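You operate a simulated robot arm through the tools that you are given. There is no shell and no other tool.

Carry out the task below with a simulated robot arm. There is one attempt and no reset: what you move stays moved.

JOB
Swap the grey film for the 5 um one and lock it.
Fine: free the orange catch first; the grey film goes in the USED tray; the new one lies flat on the plate. Where these are worked on the way, their far stop is far enough and under half their travel is too little: orange catch.

It is judged by the outcome, as a careful person would: the job done as asked, and still so three seconds after it is handed in. It fails if anything else is knocked over, pushed out of place, dropped, spilled or broken.

ROBOT AND FRAMES
A 6-joint arm with a two-finger parallel gripper, fixed in place. Base frame: the origin is on the floor under the middle of its stand, x ahead of it, y to its left, z up; the work surface is at about z = 800. Lengths are in mm, angles in rad, forces in N, time in s.
With the tool pointing down near the work surface it reaches from about 180 to 760 mm from the base axis. Its first joint turns from -2.897 to 2.897 rad. Payload 3.91 kg.
Tool frame: the origin (TCP) lies between the finger pads and is the grasp point; the fingertips stand 30 mm ahead of it; z points along the fingers, y is the line along which they close. Largest opening 110 mm; finger width 20, thickness 10; the body of the gripper, 48 by 112 mm, starts 55 mm behind the TCP.
Orientation is told as [roll, pitch, yaw] about the base's x, y, z axes, in that order, counted from this pose: with the fingers straight down and closing along the base's y, the tool's x points along the base's -x, its y along +y and its z along -z.

CONTROLS
- The arm moves only by the tool send_rows. Its argument "increments" is a list of rows, each an object of numbers (a shift or turn left out is 0, a gripper value left out holds the last): "wx", "wy", "wz": the turn, a rotation vector about the tool's x, y, z in rad; "x", "y", "z": the shift along the tool's x, y, z in m; "gripper": the finger opening in m, from 0 to 0.11. In form: [{"wx": .., "wy": .., "wz": .., "x": .., "y": .., "z": .., "gripper": ..}, ...]. A call has 1 to 20 rows; each row shifts and turns the commanded pose from where the row before left it, along the tool's axes as they then stand. Each row takes 0.2 s and may step no farther than 50 mm and 0.15 rad from the row before; otherwise, or with a gripper value out of range, the whole call is refused. A pose out of reach is approached as far as the arm can. The call stops where the force on the tool passes 50 N (or 10 N more than at its start, if that is more) or the arm is blocked; 0.2 s more then pass. Each finger travels about 45 mm/s and halts on what it meets, pressing with about 36 N; the grip force reading is that of the motor and also rises with nothing between the fingers. The clock runs only during rows and for 0.2 s after the last one: add rows that do not move to give the fingers time. It gives the time, the measured TCP pose, the force on the tool (base axes), the opening and the grip force at its end, in the units of the frame above (readings bear some noise), with the torque about the TCP (base axes, N m) and any sound that the robot's microphone picked up.
- Cameras (640 x 400 px; columns grow to the right, rows downward): "scene" is fixed at [49.8, 498.5, 1391.8]; the picture's right is [-0.45, -0.89, 0.00], its down [-0.53, 0.26, -0.81] and it looks along [0.72, -0.36, -0.59] (base axes); focal length 317 px, centre (320, 200). "wrist" rides on the gripper at [71, 22, -107] in the tool frame; the picture's right is [-0.29, 0.96, 0.00], its down [-0.76, -0.23, -0.61] and it looks along [-0.58, -0.18, 0.79] (tool axes); focal length 243 px, centre (320, 200). There is no depth. A picture from a camera that has moved, and an enlarged one, comes with that camera's place and axes in the base frame and with its lens.
- camera(camera): a new picture of that camera. No time passes.
- slide_trunk(by): slides the trunk up (or, below 0, down) by that many mm; the arm rides with it, the base frame stays. It gives what a move gives, with no picture.
- inspect(camera, box): a new picture of the part [left, top, right, bottom] of that camera's present view, enlarged. No time passes.
- sign_off(): hands the job in; it is judged then, once.

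Places have to be worked out from the pictures, the camera data and where the tool is seen. Open the gripper and draw the arm clear of the work before you hand the job in, unless the task says otherwise.

The tools are called after "Emit:" as a command line: name --argument value ..., lists and objects as JSON in quotes. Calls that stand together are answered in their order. send_rows: Moves the arm, as the interface text tells. Its arguments: {"type":"object","properties":{"increments":{"type":"array"}},"required":["increments"]} The other tools are called the same way: slide_trunk (by) moves the trunk up or down; camera (camera) takes a picture; inspect (camera, box) takes an enlarged picture of a part of a camera's view; sign_off () hands the job in.

At the start:

```text
clock: 0.0
tcp_pos: [480.3, 60.3, 1141.6]
orientation: [0.0, 0.0, 0.0]
ft_force: [-0.2, -0.1, 0.2]
moment: [0.03, -0.02, 0.02]
opening: 110.1
gripper_force: 0.0
trunk travel left (down, up): [-500.0, 90.0]
```

scene: 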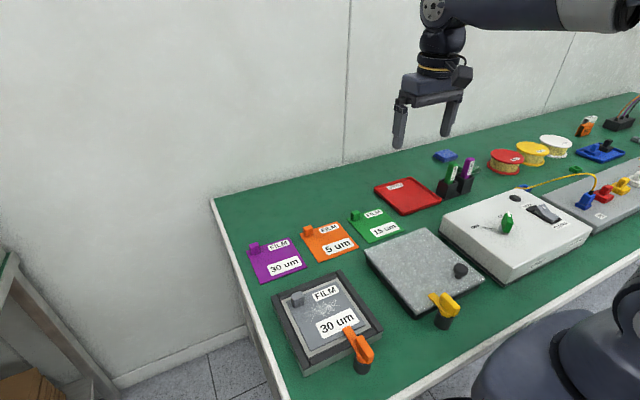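
wrist: 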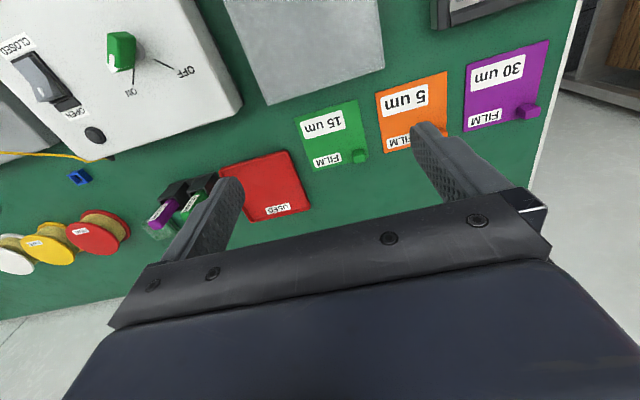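

I start by looking closely at the film station, the orange catch, the films and the USED tray.

Emit:
inspect --camera "scene" --box '[250, 250, 410, 390]'

Emit:
inspect --camera "scene" --box '[240, 160, 480, 300]'

Emit:
inspect --camera "wrist" --box '[200, 0, 600, 230]'

```text
2.86 times, centred on (330, 320) of scene
camera zoom: at [49.8, 498.5, 1391.8], right [-0.45, -0.89, 0.0], down [-0.53, 0.26, -0.81], along [0.72, -0.36, -0.59], focal length 905 px, centre (291, -143)
```

zoom: 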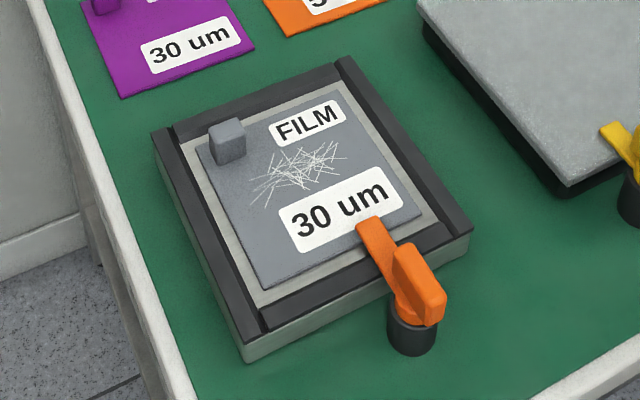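

```text
2.67 times, centred on (360, 230) of scene
camera zoom: at [49.8, 498.5, 1391.8], right [-0.45, -0.89, 0.0], down [-0.53, 0.26, -0.81], along [0.72, -0.36, -0.59], focal length 845 px, centre (213, 120)
```

zoom: 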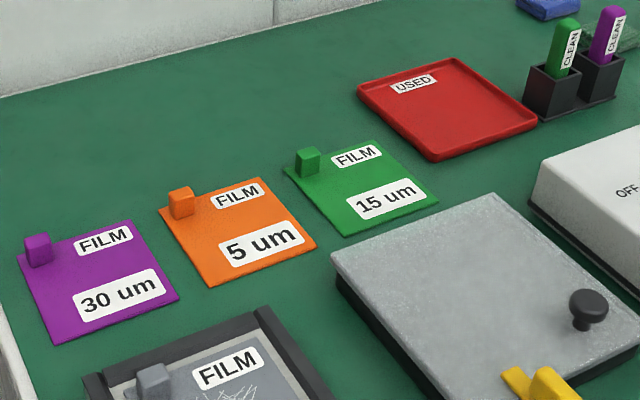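

```text
1.60 times, centred on (400, 115) of wrist
camera zoom: at [409.5, 82.0, 1248.8], right [0.29, 0.96, 0.0], down [0.76, -0.23, 0.61], along [0.58, -0.18, -0.79], focal length 388 px, centre (192, 336)
```

zoom: 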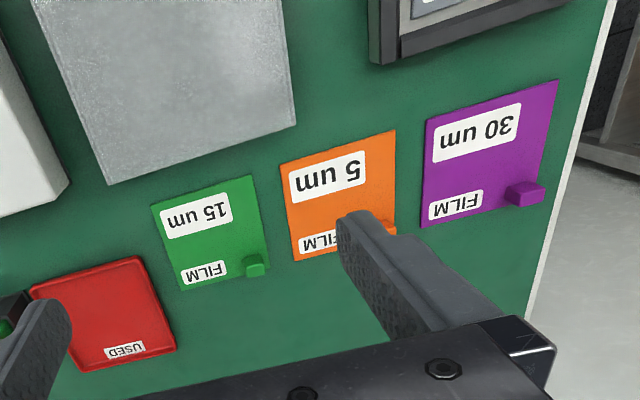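

The station is near (390, 316), the catch post near (268, 303), the 5 um film near (595, 200) and the tray near (664, -115). I'll bring the wrist camera over the station for a closer look at the catch.

Emit:
send_rows --increments '[{"x": 0.025, "y": 0.033, "z": 0.01}, {"x": 0.025, "y": 0.033, "z": 0.01}, {"x": 0.025, "y": 0.033, "z": 0.01}, {"x": 0.025, "y": 0.033, "z": 0.01}, {"x": 0.025, "y": 0.033, "z": 0.01}, {"x": 0.025, "y": 0.033, "z": 0.01}, {"x": 0.025, "y": 0.033, "z": 0.01}, {"x": 0.025, "y": 0.033, "z": 0.01}, {"x": 0.025, "y": 0.033, "z": 0.01}, {}]'

Emit:
camera --camera "wrist"

Emit:
camera --camera "scene"

```text
clock: 2.2
tcp_pos: [254.0, 357.3, 1051.4]
orientation: [0.002, 0.0, -0.001]
ft_force: [-0.1, 0.0, -0.8]
moment: [-0.02, 0.02, 0.0]
opening: 109.9
gripper_force: 0.0
trunk travel left (down, up): [-500.0, 90.0]
```

```text
taken
camera wrist: at [183.4, 378.5, 1158.1], right [0.29, 0.96, 0.0], down [0.76, -0.23, 0.61], along [0.58, -0.18, -0.79], focal length 243 px, centre (320, 200)
```

wrist: 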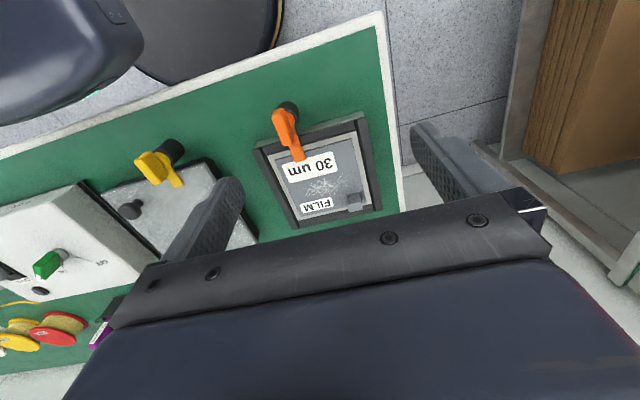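

```text
taken
```

scene: 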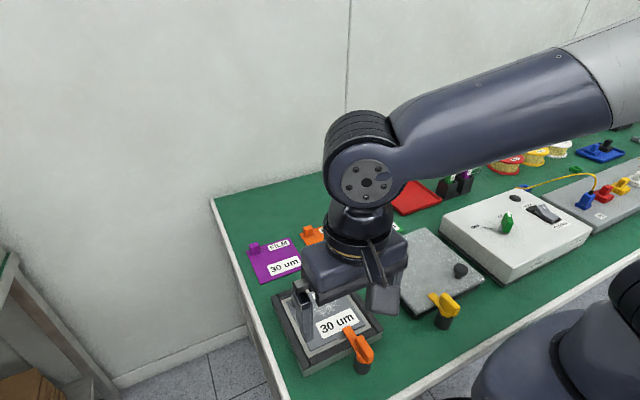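

The wrist view shows the catch over the near edge of the film. I enlarge both catches and the plate.

Emit:
inspect --camera "wrist" --box '[240, 80, 400, 240]'

Emit:
inspect --camera "wrist" --box '[260, 90, 340, 170]'

Emit:
inspect --camera "wrist" --box '[90, 120, 270, 240]'

Emit:
inspect --camera "scene" --box '[330, 280, 470, 380]'

```text
2.50 times, centred on (320, 160) of wrist
camera zoom: at [183.4, 378.5, 1158.1], right [0.29, 0.96, 0.0], down [0.76, -0.23, 0.61], along [0.58, -0.18, -0.79], focal length 606 px, centre (320, 300)
```

zoom: 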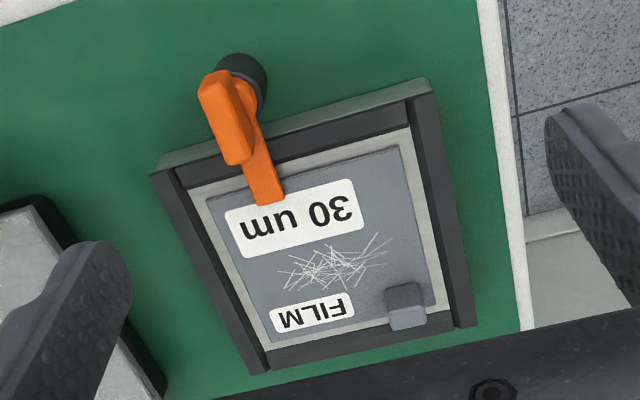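

```text
5.00 times, centred on (300, 130) of wrist
camera zoom: at [183.4, 378.5, 1158.1], right [0.29, 0.96, 0.0], down [0.76, -0.23, 0.61], along [0.58, -0.18, -0.79], focal length 1213 px, centre (420, 550)
```

zoom: 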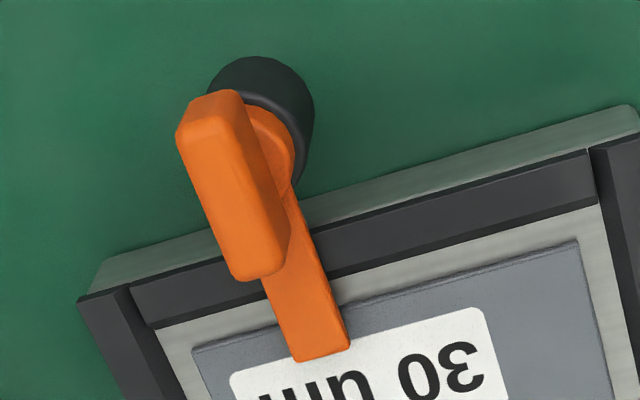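

```text
3.33 times, centred on (180, 180) of wrist
camera zoom: at [183.4, 378.5, 1158.1], right [0.29, 0.96, 0.0], down [0.76, -0.23, 0.61], along [0.58, -0.18, -0.79], focal length 809 px, centre (787, 267)
```

zoom: 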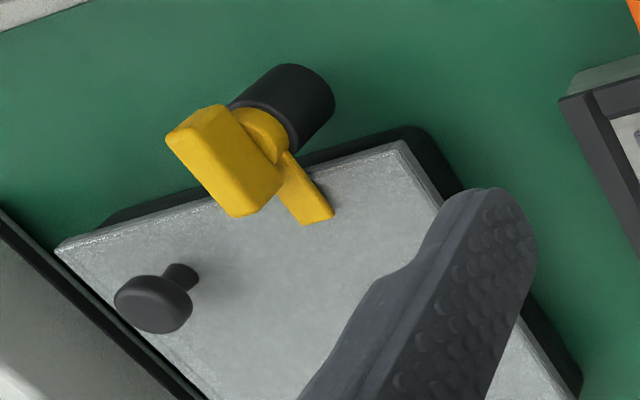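

```text
4.00 times, centred on (400, 330) of scene
camera zoom: at [49.8, 498.5, 1391.8], right [-0.45, -0.89, 0.0], down [-0.53, 0.26, -0.81], along [0.72, -0.36, -0.59], focal length 1267 px, centre (0, -320)
```

zoom: 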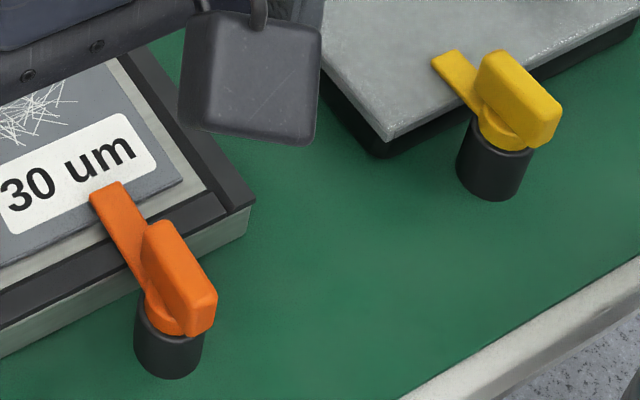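

The catch is a knob with a grip fin aligned with its lever (roughly along x), standing on a post near (275, 302), fin top about z 870. I move above it at a safe height to check the alignment.

Emit:
send_rows --increments '[{"x": -0.007, "y": -0.0184, "z": 0.03}, {"x": -0.007, "y": -0.0184, "z": 0.03}, {"x": -0.007, "y": -0.0184, "z": 0.03, "gripper": 0.06}, {}, {}]'

Emit:
camera --camera "wrist"

Emit:
inspect --camera "scene" --box '[290, 260, 450, 390]'

```text
clock: 3.4
tcp_pos: [273.5, 300.5, 960.3]
orientation: [0.0, 0.0, 0.001]
ft_force: [0.0, 0.2, 0.4]
moment: [-0.02, -0.01, 0.02]
opening: 60.0
gripper_force: 0.1
trunk travel left (down, up): [-500.0, 90.0]
```

```text
taken
camera wrist: at [203.9, 323.1, 1067.7], right [0.29, 0.96, 0.0], down [0.76, -0.23, 0.61], along [0.58, -0.18, -0.79], focal length 243 px, centre (320, 200)
```

wrist: 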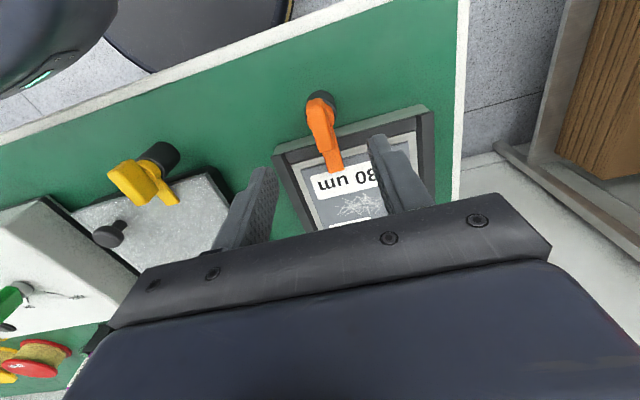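

```text
3.08 times, centred on (370, 325) of scene
camera zoom: at [49.8, 498.5, 1391.8], right [-0.45, -0.89, 0.0], down [-0.53, 0.26, -0.81], along [0.72, -0.36, -0.59], focal length 975 px, centre (166, -185)
```

zoom: 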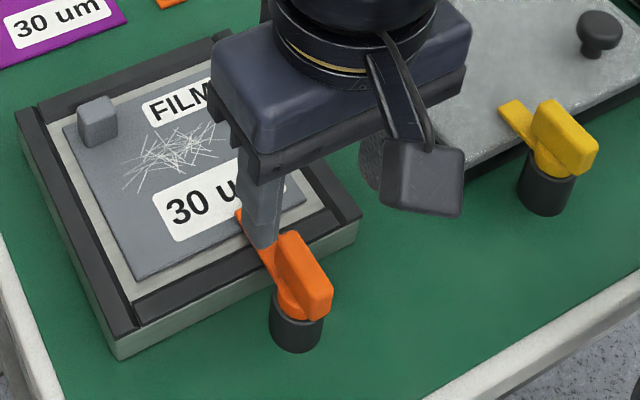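

Emit:
inspect --camera "wrist" --box '[260, 70, 420, 190]'

```text
3.33 times, centred on (340, 130) of wrist
camera zoom: at [203.9, 323.1, 1067.7], right [0.29, 0.96, 0.0], down [0.76, -0.23, 0.61], along [0.58, -0.18, -0.79], focal length 809 px, centre (253, 433)
```

zoom: 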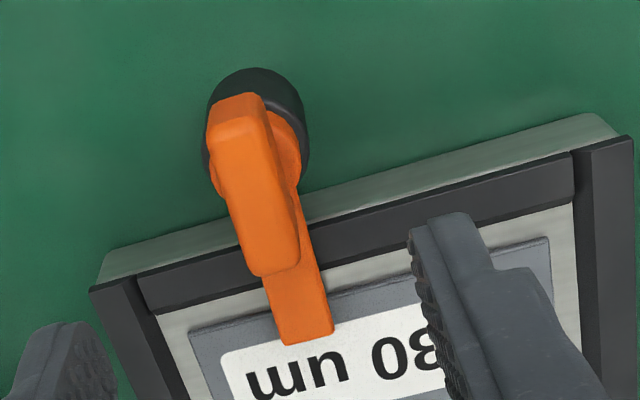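

The fin is centred at about (278, 302), nearly along x, with its top near z 862. I descend with the fingers straddling it, tips at about z 847, and then check.

Emit:
send_rows --increments '[{"x": -0.0045, "y": 0.0015, "z": 0.03}, {"z": 0.03}, {"z": 0.022}, {}]'

Emit:
camera --camera "wrist"

Emit:
inspect --camera "scene" --box '[300, 280, 430, 390]'

```text
clock: 4.4
tcp_pos: [281.0, 305.7, 878.3]
orientation: [0.002, 0.002, 0.0]
ft_force: [-0.1, -0.7, -0.8]
moment: [-0.02, 0.01, -0.02]
opening: 60.1
gripper_force: 0.0
trunk travel left (down, up): [-500.0, 90.0]
```

```text
taken
camera wrist: at [210.4, 326.2, 985.5], right [0.29, 0.96, 0.0], down [0.76, -0.23, 0.61], along [0.58, -0.18, -0.79], focal length 243 px, centre (320, 200)
```

wrist: 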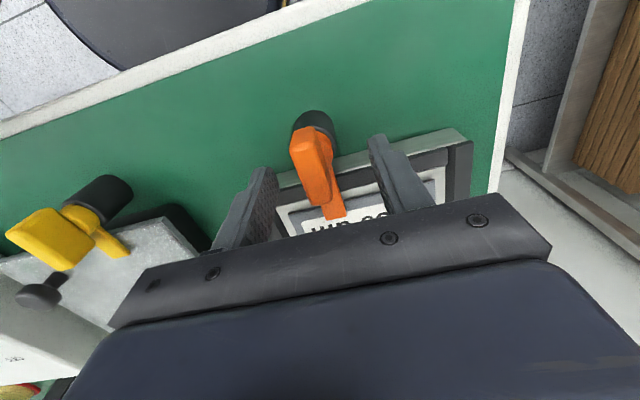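

```text
3.64 times, centred on (365, 335) of scene
camera zoom: at [49.8, 498.5, 1391.8], right [-0.45, -0.89, 0.0], down [-0.53, 0.26, -0.81], along [0.72, -0.36, -0.59], focal length 1152 px, centre (156, -291)
```

zoom: 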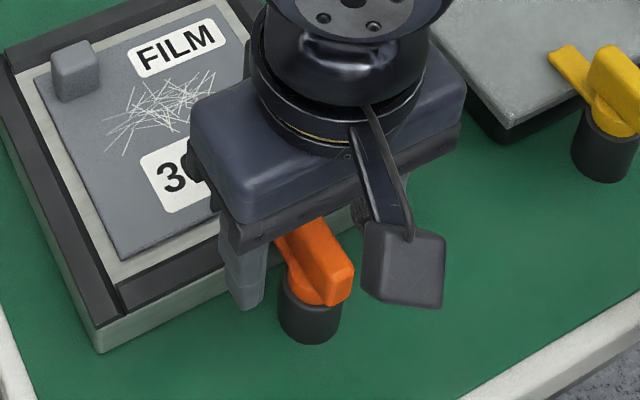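

Emit:
inspect --camera "wrist" --box '[240, 90, 400, 230]'

```text
2.86 times, centred on (320, 160) of wrist
camera zoom: at [210.4, 326.2, 985.5], right [0.29, 0.96, 0.0], down [0.76, -0.23, 0.61], along [0.58, -0.18, -0.79], focal length 693 px, centre (320, 314)
```

zoom: 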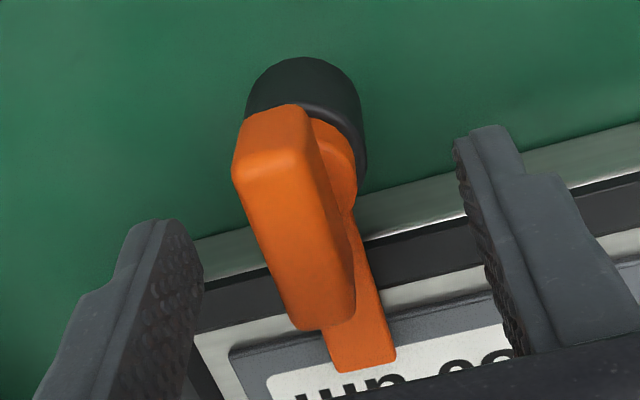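

The fin sits between the fingers, centred about 2 mm off the tool axis at (279.5, 301.5). I correct that and close on the fin.

Emit:
send_rows --increments '[{"x": 0.0015, "y": -0.0022}, {"gripper": 0.0}, {}, {}, {}, {}]'

Emit:
inspect --camera "wrist" --box '[240, 90, 400, 230]'

```text
clock: 5.8
tcp_pos: [278.1, 300.3, 879.3]
orientation: [-0.002, 0.002, 0.0]
ft_force: [1.0, -8.6, -0.8]
moment: [-0.12, 0.04, 0.01]
opening: 14.8
gripper_force: 44.9
trunk travel left (down, up): [-500.0, 90.0]
```

```text
2.86 times, centred on (320, 160) of wrist
camera zoom: at [208.6, 322.6, 986.5], right [0.29, 0.96, 0.0], down [0.76, -0.23, 0.61], along [0.58, -0.18, -0.79], focal length 693 px, centre (320, 314)
```

zoom: 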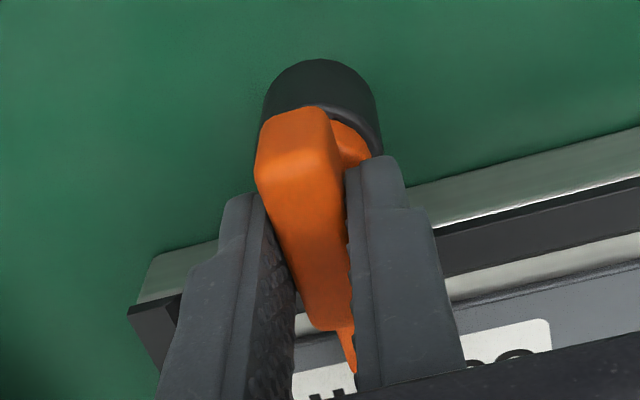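

The fin is held (opening 14.8). I test the turn direction gently, first clockwise seen from above.

Emit:
send_rows --increments '[{"y": -0.001}, {"wz": 0.04}, {"wz": 0.04}, {}]'

```text
clock: 6.8
tcp_pos: [279.0, 300.0, 879.6]
orientation: [-0.001, -0.001, -0.079]
ft_force: [0.1, -0.1, -10.8]
moment: [0.16, 0.83, 0.04]
opening: 14.7
gripper_force: 45.0
trunk travel left (down, up): [-500.0, 90.0]
```

Emit:
inspect --camera "wrist" --box '[240, 90, 400, 230]'

Emit:
inspect --camera "scene" --box '[280, 270, 420, 390]'

```text
2.86 times, centred on (320, 160) of wrist
camera zoom: at [210.5, 328.1, 986.5], right [0.37, 0.93, 0.0], down [0.74, -0.29, 0.61], along [0.57, -0.22, -0.79], focal length 693 px, centre (320, 314)
```

zoom: 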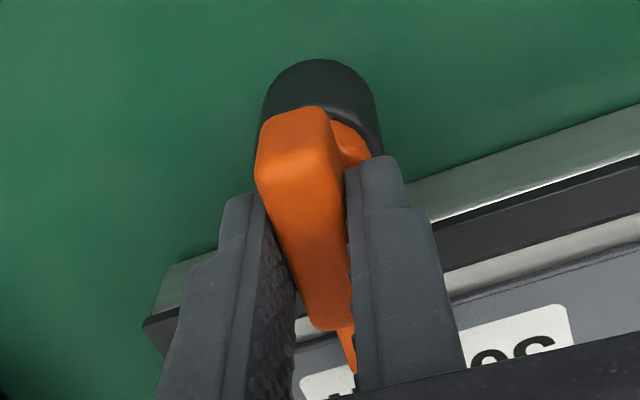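

```text
3.33 times, centred on (350, 330) of scene
camera zoom: at [49.8, 498.5, 1391.8], right [-0.45, -0.89, 0.0], down [-0.53, 0.26, -0.81], along [0.72, -0.36, -0.59], focal length 1056 px, centre (220, -233)
```

zoom: 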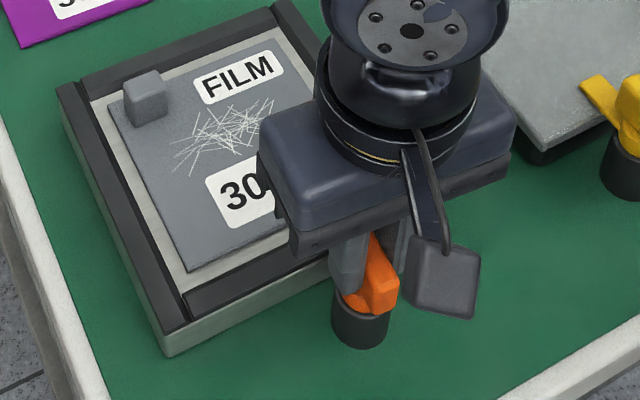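

The catch is turning with the fingers. I continue in the same direction in small steps and watch the loads.

Emit:
send_rows --increments '[{"wz": 0.06}, {"wz": 0.06}, {}]'

```text
clock: 7.6
tcp_pos: [279.4, 299.8, 878.8]
orientation: [0.001, -0.001, -0.201]
ft_force: [1.9, 1.4, -8.1]
moment: [0.22, 1.05, -0.02]
opening: 15.0
gripper_force: 44.6
trunk travel left (down, up): [-500.0, 90.0]
```

Emit:
send_rows --increments '[{"wz": 0.08}, {"wz": 0.08}, {"wz": 0.08}, {}]'

Emit:
inspect --camera "scene" --box '[280, 270, 420, 390]'

Emit:
inspect --camera "wrist" --box '[240, 90, 400, 230]'

```text
clock: 8.6
tcp_pos: [278.8, 299.5, 879.0]
orientation: [-0.003, -0.001, -0.439]
ft_force: [-0.6, 0.9, -14.9]
moment: [0.06, -0.46, -0.02]
opening: 14.9
gripper_force: 45.1
trunk travel left (down, up): [-500.0, 90.0]
```

```text
3.33 times, centred on (350, 330) of scene
camera zoom: at [49.8, 498.5, 1391.8], right [-0.45, -0.89, 0.0], down [-0.53, 0.26, -0.81], along [0.72, -0.36, -0.59], focal length 1056 px, centre (220, -233)
```

zoom: 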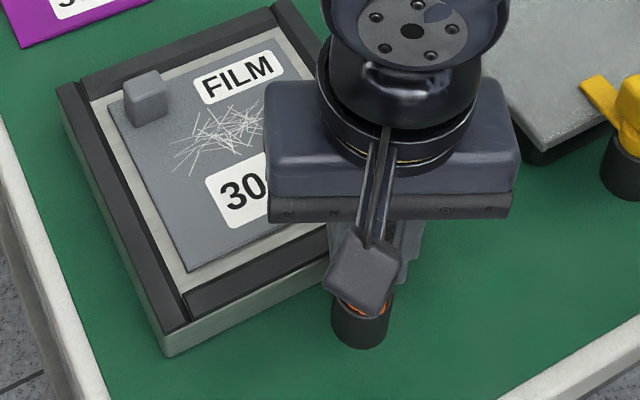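

```text
2.86 times, centred on (320, 160) of wrist
camera zoom: at [224.4, 350.5, 986.5], right [0.67, 0.74, 0.0], down [0.59, -0.53, 0.61], along [0.45, -0.41, -0.79], focal length 693 px, centre (320, 314)
```

zoom: 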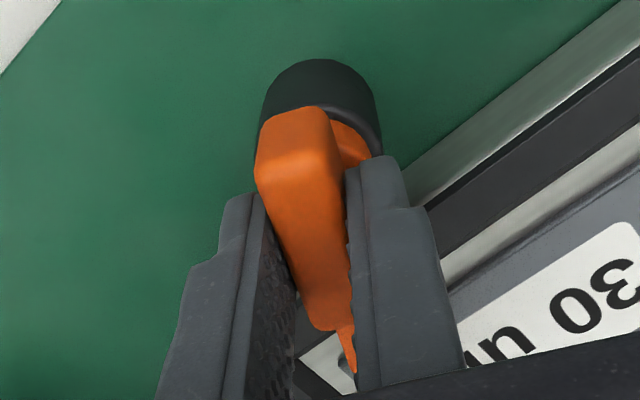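

It turns freely with no torque about the post, so this is the releasing direction. I continue toward the stop, easing the tool down slightly to relieve the axial pull.

Emit:
send_rows --increments '[{"z": 0.0007}, {"wz": 0.1}, {"wz": 0.1}, {"wz": 0.1}, {}]'

```text
clock: 9.8
tcp_pos: [277.5, 299.5, 879.1]
orientation: [-0.001, 0.001, -0.742]
ft_force: [-3.9, 1.4, -5.1]
moment: [0.48, 0.44, 0.0]
opening: 14.8
gripper_force: 44.7
trunk travel left (down, up): [-500.0, 90.0]
```

Emit:
send_rows --increments '[{"wz": 0.1}, {"wz": 0.1}, {"wz": 0.1}, {"wz": 0.1}, {}]'

```text
clock: 11.0
tcp_pos: [278.6, 299.4, 879.4]
orientation: [-0.001, 0.001, -1.14]
ft_force: [-1.7, -2.6, -1.6]
moment: [0.31, 0.09, 0.01]
opening: 14.9
gripper_force: 45.3
trunk travel left (down, up): [-500.0, 90.0]
```

Loads stay low at 1.14 rad of turn. I continue with small steps toward the far stop.

Emit:
send_rows --increments '[{"wz": 0.1}, {"wz": 0.1}, {"wz": 0.1}, {}]'

Emit:
camera --camera "wrist"

Emit:
camera --camera "scene"

```text
clock: 12.0
tcp_pos: [277.4, 299.9, 879.6]
orientation: [0.001, -0.001, -1.439]
ft_force: [-4.1, -2.4, 0.6]
moment: [-0.72, -0.09, 1.19]
opening: 15.4
gripper_force: 44.5
trunk travel left (down, up): [-500.0, 90.0]
```

```text
taken
camera wrist: at [290.9, 373.7, 986.4], right [0.99, -0.16, 0.0], down [-0.13, -0.78, 0.61], along [-0.1, -0.6, -0.79], focal length 243 px, centre (320, 200)
```

wrist: 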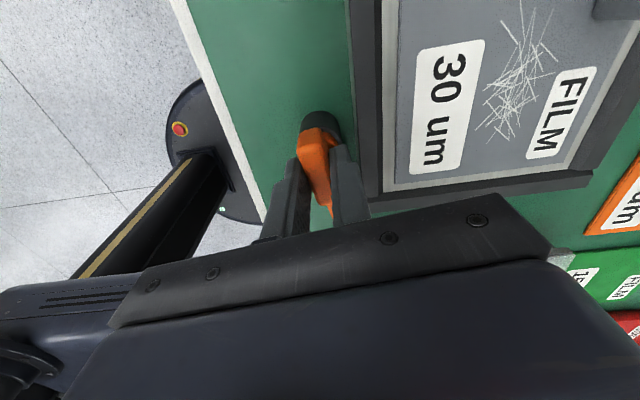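

```text
taken
```

scene: 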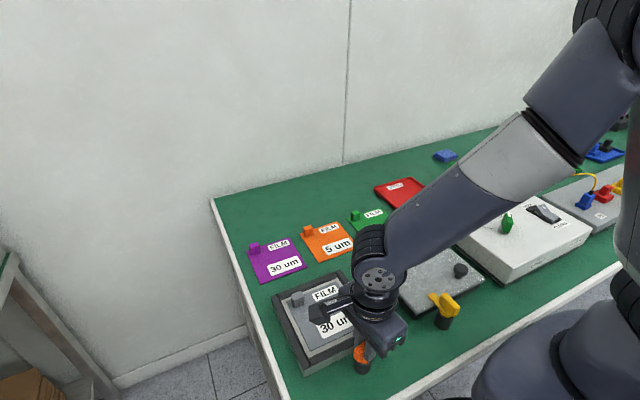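

Torque about the post rose to 1.2 N·m at about 1.44 rad, so the catch is at its far stop, with the lever clear of the film. I release it and rise straight up.

Emit:
send_rows --increments '[{"wz": -0.02}, {"gripper": 0.045}, {}, {}, {"z": -0.02}, {"z": -0.04}, {"z": -0.04}, {}]'

Emit:
camera --camera "wrist"

Emit:
inspect --camera "scene" --box '[260, 250, 420, 390]'

```text
clock: 13.8
tcp_pos: [281.1, 298.2, 979.2]
orientation: [0.0, 0.001, -1.419]
ft_force: [0.0, -0.1, 0.0]
moment: [-0.01, 0.0, -0.01]
opening: 45.1
gripper_force: 0.1
trunk travel left (down, up): [-500.0, 90.0]
```

```text
taken
camera wrist: at [292.0, 373.2, 1086.8], right [0.99, -0.14, 0.0], down [-0.11, -0.79, 0.61], along [-0.09, -0.6, -0.79], focal length 243 px, centre (320, 200)
```

wrist: 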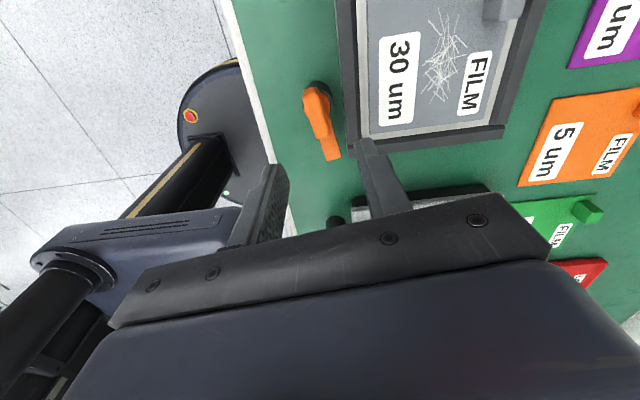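

```text
2.86 times, centred on (340, 320) of scene
camera zoom: at [49.8, 498.5, 1391.8], right [-0.45, -0.89, 0.0], down [-0.53, 0.26, -0.81], along [0.72, -0.36, -0.59], focal length 905 px, centre (263, -143)
```

zoom: 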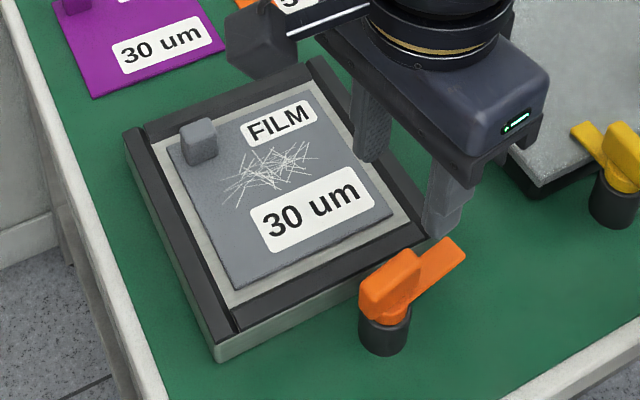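

The catch stays open with the lever pointing to -y, clear of the film. Now I turn back to yaw 0 and move over the grey film's tab for a precise look.

Emit:
send_rows --increments '[{"wz": -0.142}, {"wz": -0.142}, {"wz": -0.142}, {"wz": -0.142}, {"wz": -0.142}, {"wz": -0.142}, {"wz": -0.142}, {"wz": -0.142}, {"wz": -0.142}, {"wz": -0.142}, {"x": -0.035, "y": 0.0125, "z": 0.007}, {"x": -0.035, "y": 0.0125, "z": 0.007}, {"x": -0.035, "y": 0.0125, "z": 0.007}, {"x": -0.035, "y": 0.0125, "z": 0.007}, {}]'

Emit:
camera --camera "wrist"

Emit:
inspect --camera "wrist" --box '[200, 20, 440, 220]'

```text
clock: 17.0
tcp_pos: [416.8, 350.2, 949.6]
orientation: [-0.001, 0.001, 0.001]
ft_force: [-0.1, 0.2, 1.0]
moment: [-0.02, 0.0, -0.03]
opening: 44.8
gripper_force: 0.1
trunk travel left (down, up): [-500.0, 90.0]
```

```text
taken
camera wrist: at [347.0, 372.1, 1057.6], right [0.29, 0.96, 0.0], down [0.76, -0.23, 0.61], along [0.58, -0.18, -0.79], focal length 243 px, centre (320, 200)
```

wrist: 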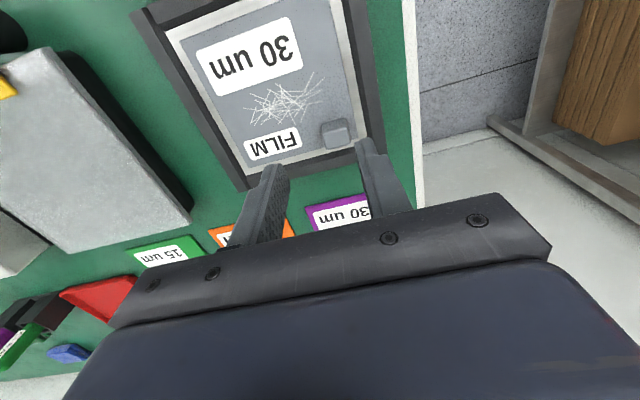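

```text
2.00 times, centred on (320, 120) of wrist
camera zoom: at [347.0, 372.1, 1057.6], right [0.29, 0.96, 0.0], down [0.76, -0.23, 0.61], along [0.58, -0.18, -0.79], focal length 485 px, centre (320, 360)
```

zoom: 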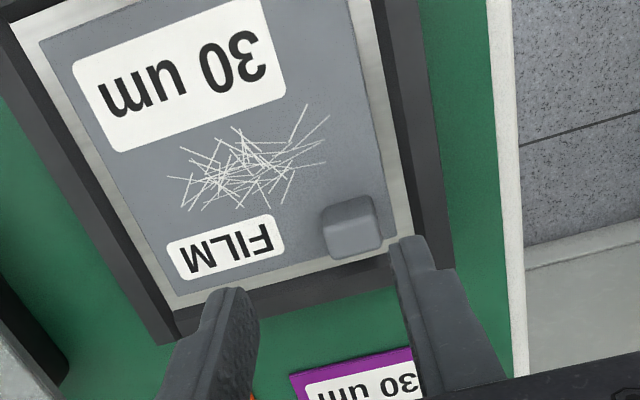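

Emit:
inspect --camera "wrist" --box '[300, 100, 380, 170]'

Emit:
inspect --camera "scene" --box '[265, 270, 345, 330]'

Emit:
inspect --camera "scene" --box '[250, 250, 410, 390]'

```text
5.71 times, centred on (340, 135) of wrist
camera zoom: at [347.0, 372.1, 1057.6], right [0.29, 0.96, 0.0], down [0.76, -0.23, 0.61], along [0.58, -0.18, -0.79], focal length 1386 px, centre (206, 571)
```

zoom: 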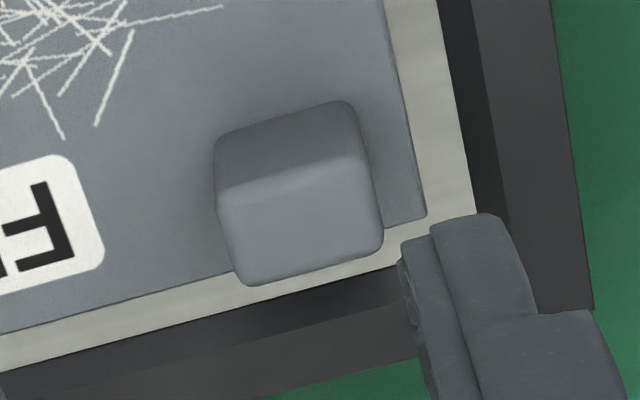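

```text
6.67 times, centred on (305, 300) of scene
camera zoom: at [49.8, 498.5, 1391.8], right [-0.45, -0.89, 0.0], down [-0.53, 0.26, -0.81], along [0.72, -0.36, -0.59], focal length 2112 px, centre (420, -467)
```

zoom: 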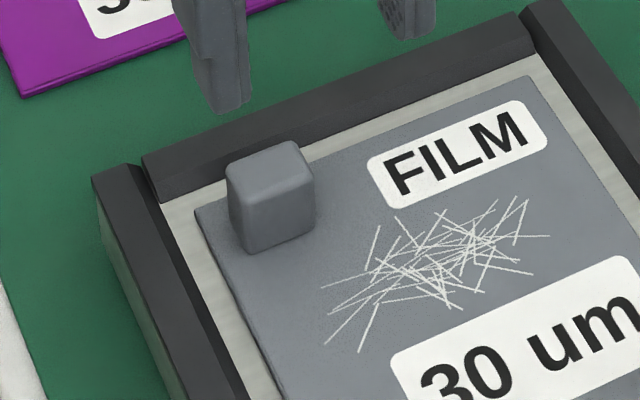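

```text
2.86 times, centred on (330, 320) of scene
camera zoom: at [49.8, 498.5, 1391.8], right [-0.45, -0.89, 0.0], down [-0.53, 0.26, -0.81], along [0.72, -0.36, -0.59], focal length 905 px, centre (291, -143)
```

zoom: 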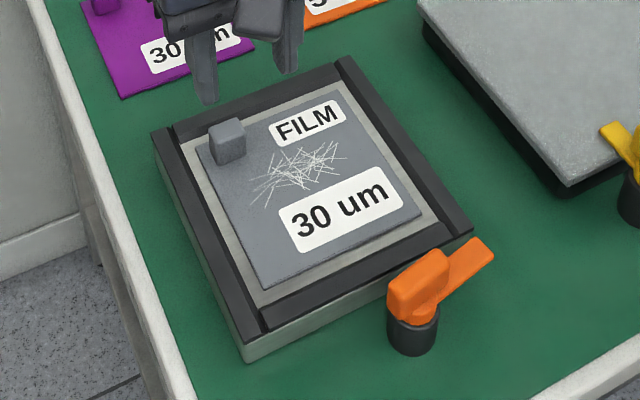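

The tab (about 24 mm wide in y, 17 mm in x, 24 mm tall) is centred near (441, 360) with its top near z 843. I set the opening to 40 mm and approach straight above it to re-check.

Emit:
send_rows --increments '[{"x": -0.022, "y": 0.0097, "gripper": 0.042}, {"z": 0.03}, {"z": 0.03}, {}]'

Emit:
camera --camera "wrist"

Emit:
inspect --camera "wrist" --box '[240, 70, 400, 210]'

Emit:
inspect --camera "scene" --box '[265, 250, 375, 330]'

```text
clock: 18.0
tcp_pos: [439.9, 358.8, 890.6]
orientation: [-0.001, 0.0, 0.001]
ft_force: [-0.4, -0.3, 0.1]
moment: [-0.03, 0.03, 0.0]
opening: 41.8
gripper_force: 0.1
trunk travel left (down, up): [-500.0, 90.0]
```

```text
taken
camera wrist: at [369.8, 381.2, 997.7], right [0.29, 0.96, 0.0], down [0.76, -0.23, 0.61], along [0.58, -0.18, -0.79], focal length 243 px, centre (320, 200)
```

wrist: 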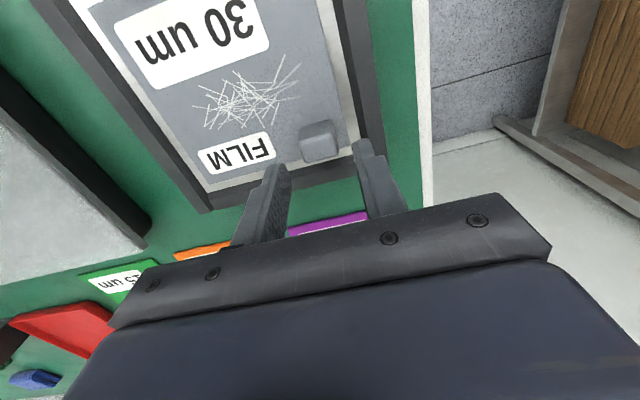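

```text
2.86 times, centred on (320, 140) of wrist
camera zoom: at [369.8, 381.2, 997.7], right [0.29, 0.96, 0.0], down [0.76, -0.23, 0.61], along [0.58, -0.18, -0.79], focal length 693 px, centre (320, 371)
```

zoom: 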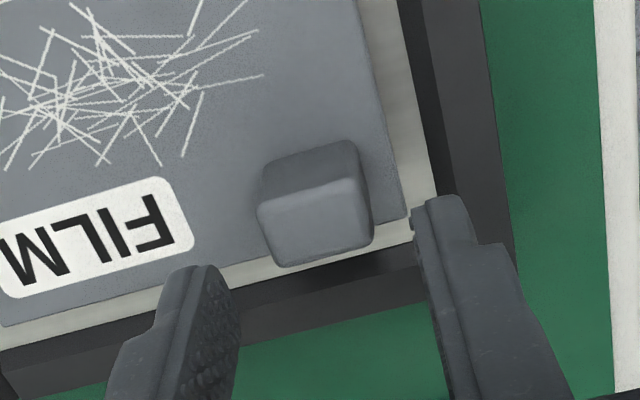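

```text
5.00 times, centred on (320, 290) of scene
camera zoom: at [49.8, 498.5, 1391.8], right [-0.45, -0.89, 0.0], down [-0.53, 0.26, -0.81], along [0.72, -0.36, -0.59], focal length 1584 px, centre (320, -250)
```

zoom: 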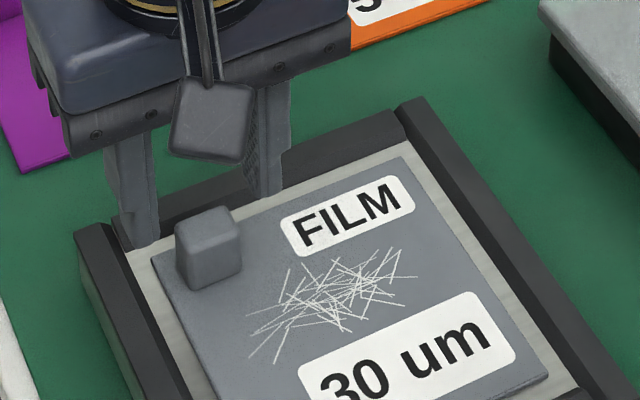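

The tool axis passes through the tab centre, with clearance of about 9 mm on each side. I descend to put the tips just above the film surface, watching the force.

Emit:
send_rows --increments '[{"z": 0.018}, {"z": 0.01}, {"z": 0.004}, {}]'

Emit:
inspect --camera "wrist" --box '[240, 90, 400, 230]'

Emit:
inspect --camera "scene" --box '[265, 260, 345, 320]'

```text
clock: 19.0
tcp_pos: [441.8, 359.2, 862.0]
orientation: [0.002, -0.003, 0.002]
ft_force: [-0.2, -2.1, 21.8]
moment: [-0.13, 0.05, 0.06]
opening: 42.5
gripper_force: 0.6
trunk travel left (down, up): [-500.0, 90.0]
```

```text
2.86 times, centred on (320, 160) of wrist
camera zoom: at [370.4, 381.4, 967.8], right [0.29, 0.96, 0.0], down [0.76, -0.23, 0.61], along [0.58, -0.17, -0.79], focal length 693 px, centre (320, 314)
```

zoom: 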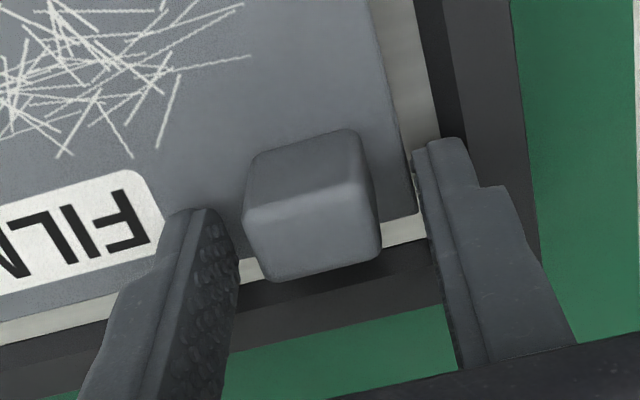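

```text
6.67 times, centred on (305, 290) of scene
camera zoom: at [49.8, 498.5, 1391.8], right [-0.45, -0.89, 0.0], down [-0.53, 0.26, -0.81], along [0.72, -0.36, -0.59], focal length 2112 px, centre (420, -400)
```

zoom: 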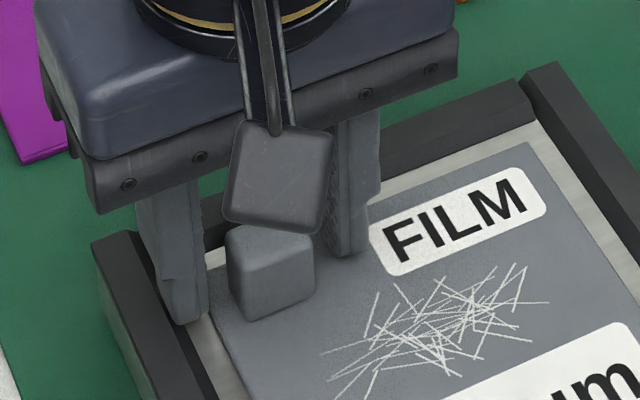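

The tips touched at TCP z ≈ 861, so the film surface is near z 830, higher than I thought; then the tab centre is nearer x 437. I back off 4 mm, shift 4 mm toward the base and close on the tab.

Emit:
send_rows --increments '[{"z": -0.004}, {"x": 0.004}, {"gripper": 0.0}, {}, {}, {}]'

Emit:
inspect --camera "wrist" --box '[240, 90, 400, 230]'

Emit:
inspect --camera "scene" --box '[265, 250, 405, 370]'

```text
clock: 20.4
tcp_pos: [435.9, 359.3, 863.7]
orientation: [-0.001, 0.0, 0.002]
ft_force: [0.0, 0.7, 0.0]
moment: [0.0, -0.02, 0.01]
opening: 23.1
gripper_force: 36.2
trunk travel left (down, up): [-500.0, 90.0]
```

```text
2.86 times, centred on (320, 160) of wrist
camera zoom: at [366.3, 381.7, 970.3], right [0.29, 0.96, 0.0], down [0.76, -0.23, 0.61], along [0.58, -0.18, -0.79], focal length 693 px, centre (320, 314)
```

zoom: 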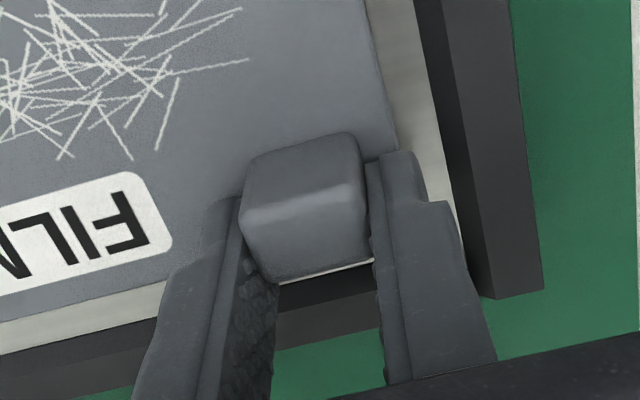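

```text
3.33 times, centred on (335, 310) of scene
camera zoom: at [49.8, 498.5, 1391.8], right [-0.45, -0.89, 0.0], down [-0.53, 0.26, -0.81], along [0.72, -0.36, -0.59], focal length 1056 px, centre (270, -167)
```

zoom: 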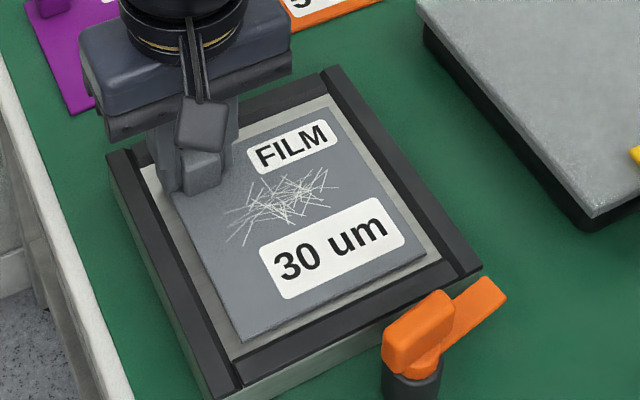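

The tab is gripped (opening 23.1 mm). I lift slowly straight up and check that the film comes along level.

Emit:
send_rows --increments '[{"z": -0.005}, {"z": -0.01}, {"z": -0.02}, {"z": -0.03}, {}]'

Emit:
camera --camera "wrist"

Emit:
inspect --camera "scene" --box '[265, 230, 425, 370]'

```text
clock: 21.6
tcp_pos: [436.1, 357.7, 928.5]
orientation: [0.001, -0.001, 0.002]
ft_force: [-0.9, -0.6, 0.3]
moment: [0.01, 0.01, 0.0]
opening: 0.0
gripper_force: 36.1
trunk travel left (down, up): [-500.0, 90.0]
```

```text
taken
camera wrist: at [365.5, 380.8, 1035.6], right [0.29, 0.96, 0.0], down [0.76, -0.23, 0.61], along [0.58, -0.18, -0.79], focal length 243 px, centre (320, 200)
```

wrist: 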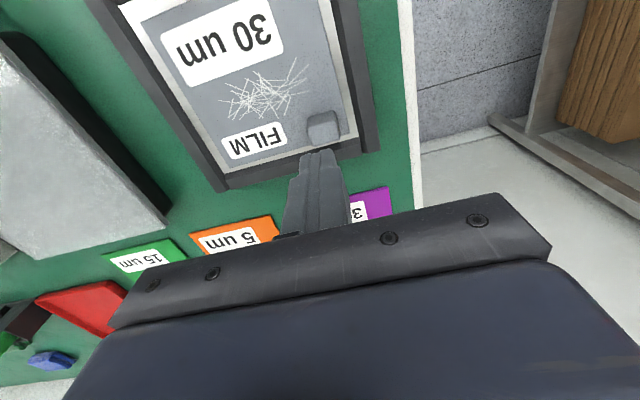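

```text
2.86 times, centred on (345, 300) of scene
camera zoom: at [49.8, 498.5, 1391.8], right [-0.45, -0.89, 0.0], down [-0.53, 0.26, -0.81], along [0.72, -0.36, -0.59], focal length 905 px, centre (249, -86)
```

zoom: 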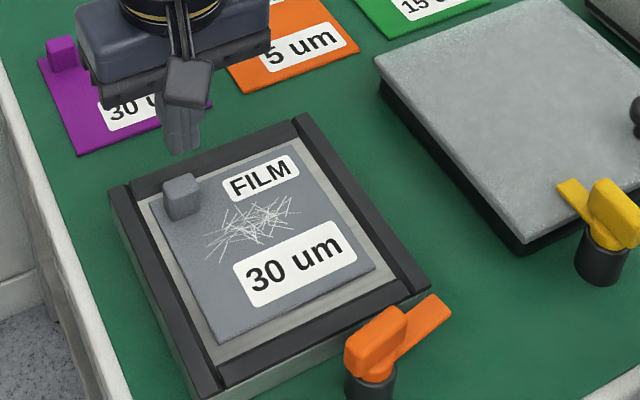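

The fingers slipped off the tab (opening 0); the film has not moved. I need the true heights, so I look closely at the station's corner and the tab before retrying.

Emit:
inspect --camera "scene" --box '[265, 310, 345, 380]'

Emit:
inspect --camera "wrist" --box '[270, 60, 390, 165]'

Emit:
inspect --camera "scene" --box '[265, 270, 345, 330]'

```text
5.71 times, centred on (305, 345) of scene
camera zoom: at [49.8, 498.5, 1391.8], right [-0.45, -0.89, 0.0], down [-0.53, 0.26, -0.81], along [0.72, -0.36, -0.59], focal length 1810 px, centre (406, -629)
```

zoom: 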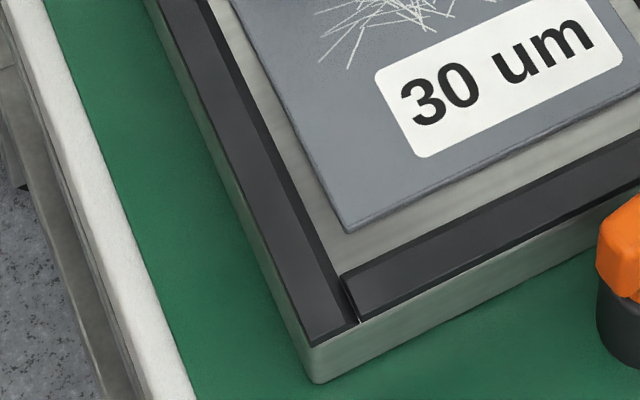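

```text
3.81 times, centred on (330, 112) of wrist
camera zoom: at [365.5, 380.8, 1035.6], right [0.29, 0.96, 0.0], down [0.76, -0.23, 0.61], along [0.58, -0.18, -0.79], focal length 924 px, centre (282, 533)
```

zoom: 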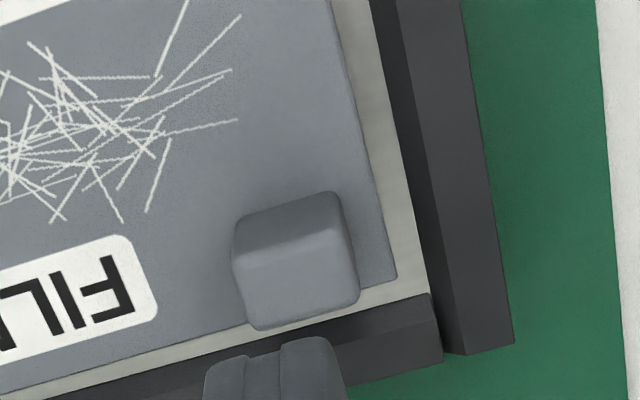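

```text
6.67 times, centred on (305, 300) of scene
camera zoom: at [49.8, 498.5, 1391.8], right [-0.45, -0.89, 0.0], down [-0.53, 0.26, -0.81], along [0.72, -0.36, -0.59], focal length 2112 px, centre (420, -467)
```

zoom: 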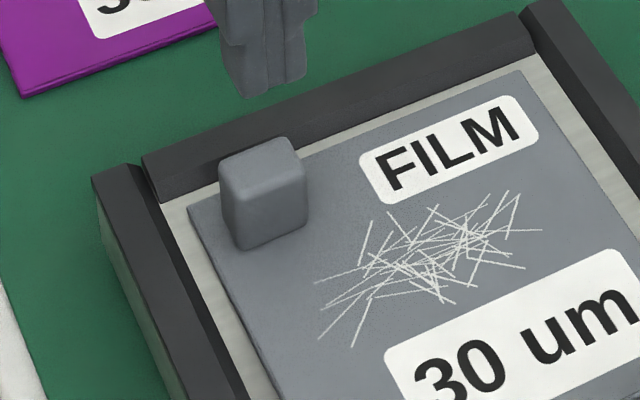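

Triangulating the rail corner from two wrist views gives rail top z ≈ 831, so the base block is about 825 and the film top about 828–830; the film itself shifted about 2 mm. I re-centre on the tab at about (439, 363.5) with the fingers opened and go down close to check.

Emit:
send_rows --increments '[{"x": -0.0017, "y": 0.0034, "gripper": 0.038}, {}, {"z": 0.03}, {"z": 0.02}, {}]'

Emit:
inspect --camera "wrist" --box '[260, 90, 380, 195]'

Emit:
inspect --camera "scene" --box '[265, 250, 345, 320]'

```text
clock: 22.8
tcp_pos: [439.6, 364.1, 876.3]
orientation: [0.0, 0.001, 0.002]
ft_force: [-0.2, -0.3, 0.1]
moment: [-0.01, 0.03, -0.01]
opening: 38.1
gripper_force: 0.1
trunk travel left (down, up): [-500.0, 90.0]
```

```text
3.81 times, centred on (320, 142) of wrist
camera zoom: at [369.1, 385.5, 984.1], right [0.29, 0.96, 0.0], down [0.76, -0.23, 0.61], along [0.58, -0.18, -0.79], focal length 924 px, centre (320, 419)
```

zoom: 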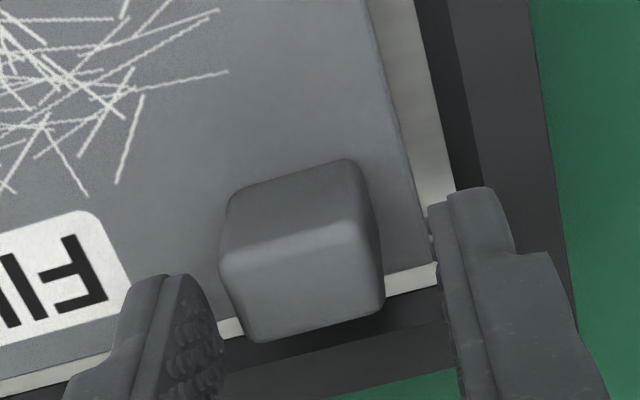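

```text
5.71 times, centred on (305, 285) of scene
camera zoom: at [49.8, 498.5, 1391.8], right [-0.45, -0.89, 0.0], down [-0.53, 0.26, -0.81], along [0.72, -0.36, -0.59], focal length 1810 px, centre (406, -286)
```

zoom: 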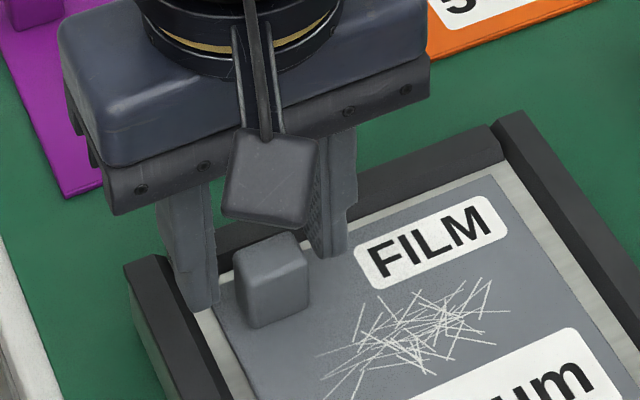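

With 38 mm opening the tab is centred; its top is near z 855 and the film near z 829. I descend so the tips are just above the film, close, and wait, then lift by only 2 mm to read the load.

Emit:
send_rows --increments '[{"z": 0.008}, {"z": 0.007}, {"gripper": 0.0}, {}, {}, {}, {"z": -0.001}, {"z": -0.001}]'

```text
clock: 24.6
tcp_pos: [439.3, 362.7, 866.8]
orientation: [0.001, 0.001, 0.005]
ft_force: [0.6, 0.2, -0.8]
moment: [0.03, -0.01, 0.0]
opening: 22.8
gripper_force: 35.7
trunk travel left (down, up): [-500.0, 90.0]
```

Emit:
send_rows --increments '[{"z": -0.001}, {"z": -0.001}, {"z": -0.001}]'

Emit:
inspect --camera "wrist" --box '[260, 90, 380, 195]'

Emit:
inspect --camera "scene" --box '[265, 250, 405, 370]'

```text
clock: 25.4
tcp_pos: [437.7, 363.4, 868.1]
orientation: [0.001, -0.001, 0.003]
ft_force: [-0.5, 0.4, -0.5]
moment: [-0.01, 0.0, -0.04]
opening: 23.2
gripper_force: 35.7
trunk travel left (down, up): [-500.0, 90.0]
```

```text
3.81 times, centred on (320, 142) of wrist
camera zoom: at [368.1, 385.5, 974.9], right [0.29, 0.96, 0.0], down [0.76, -0.23, 0.61], along [0.58, -0.18, -0.79], focal length 924 px, centre (320, 419)
```

zoom: 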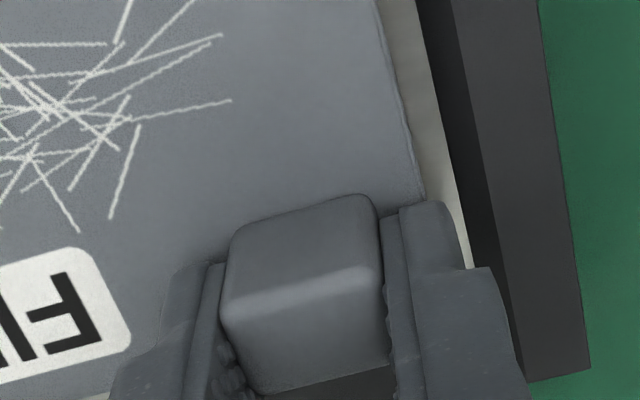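

```text
3.33 times, centred on (335, 310) of scene
camera zoom: at [49.8, 498.5, 1391.8], right [-0.45, -0.89, 0.0], down [-0.53, 0.26, -0.81], along [0.72, -0.36, -0.59], focal length 1056 px, centre (270, -167)
```

zoom: 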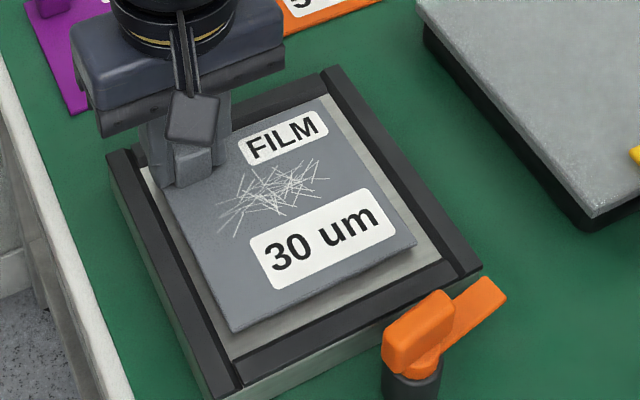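

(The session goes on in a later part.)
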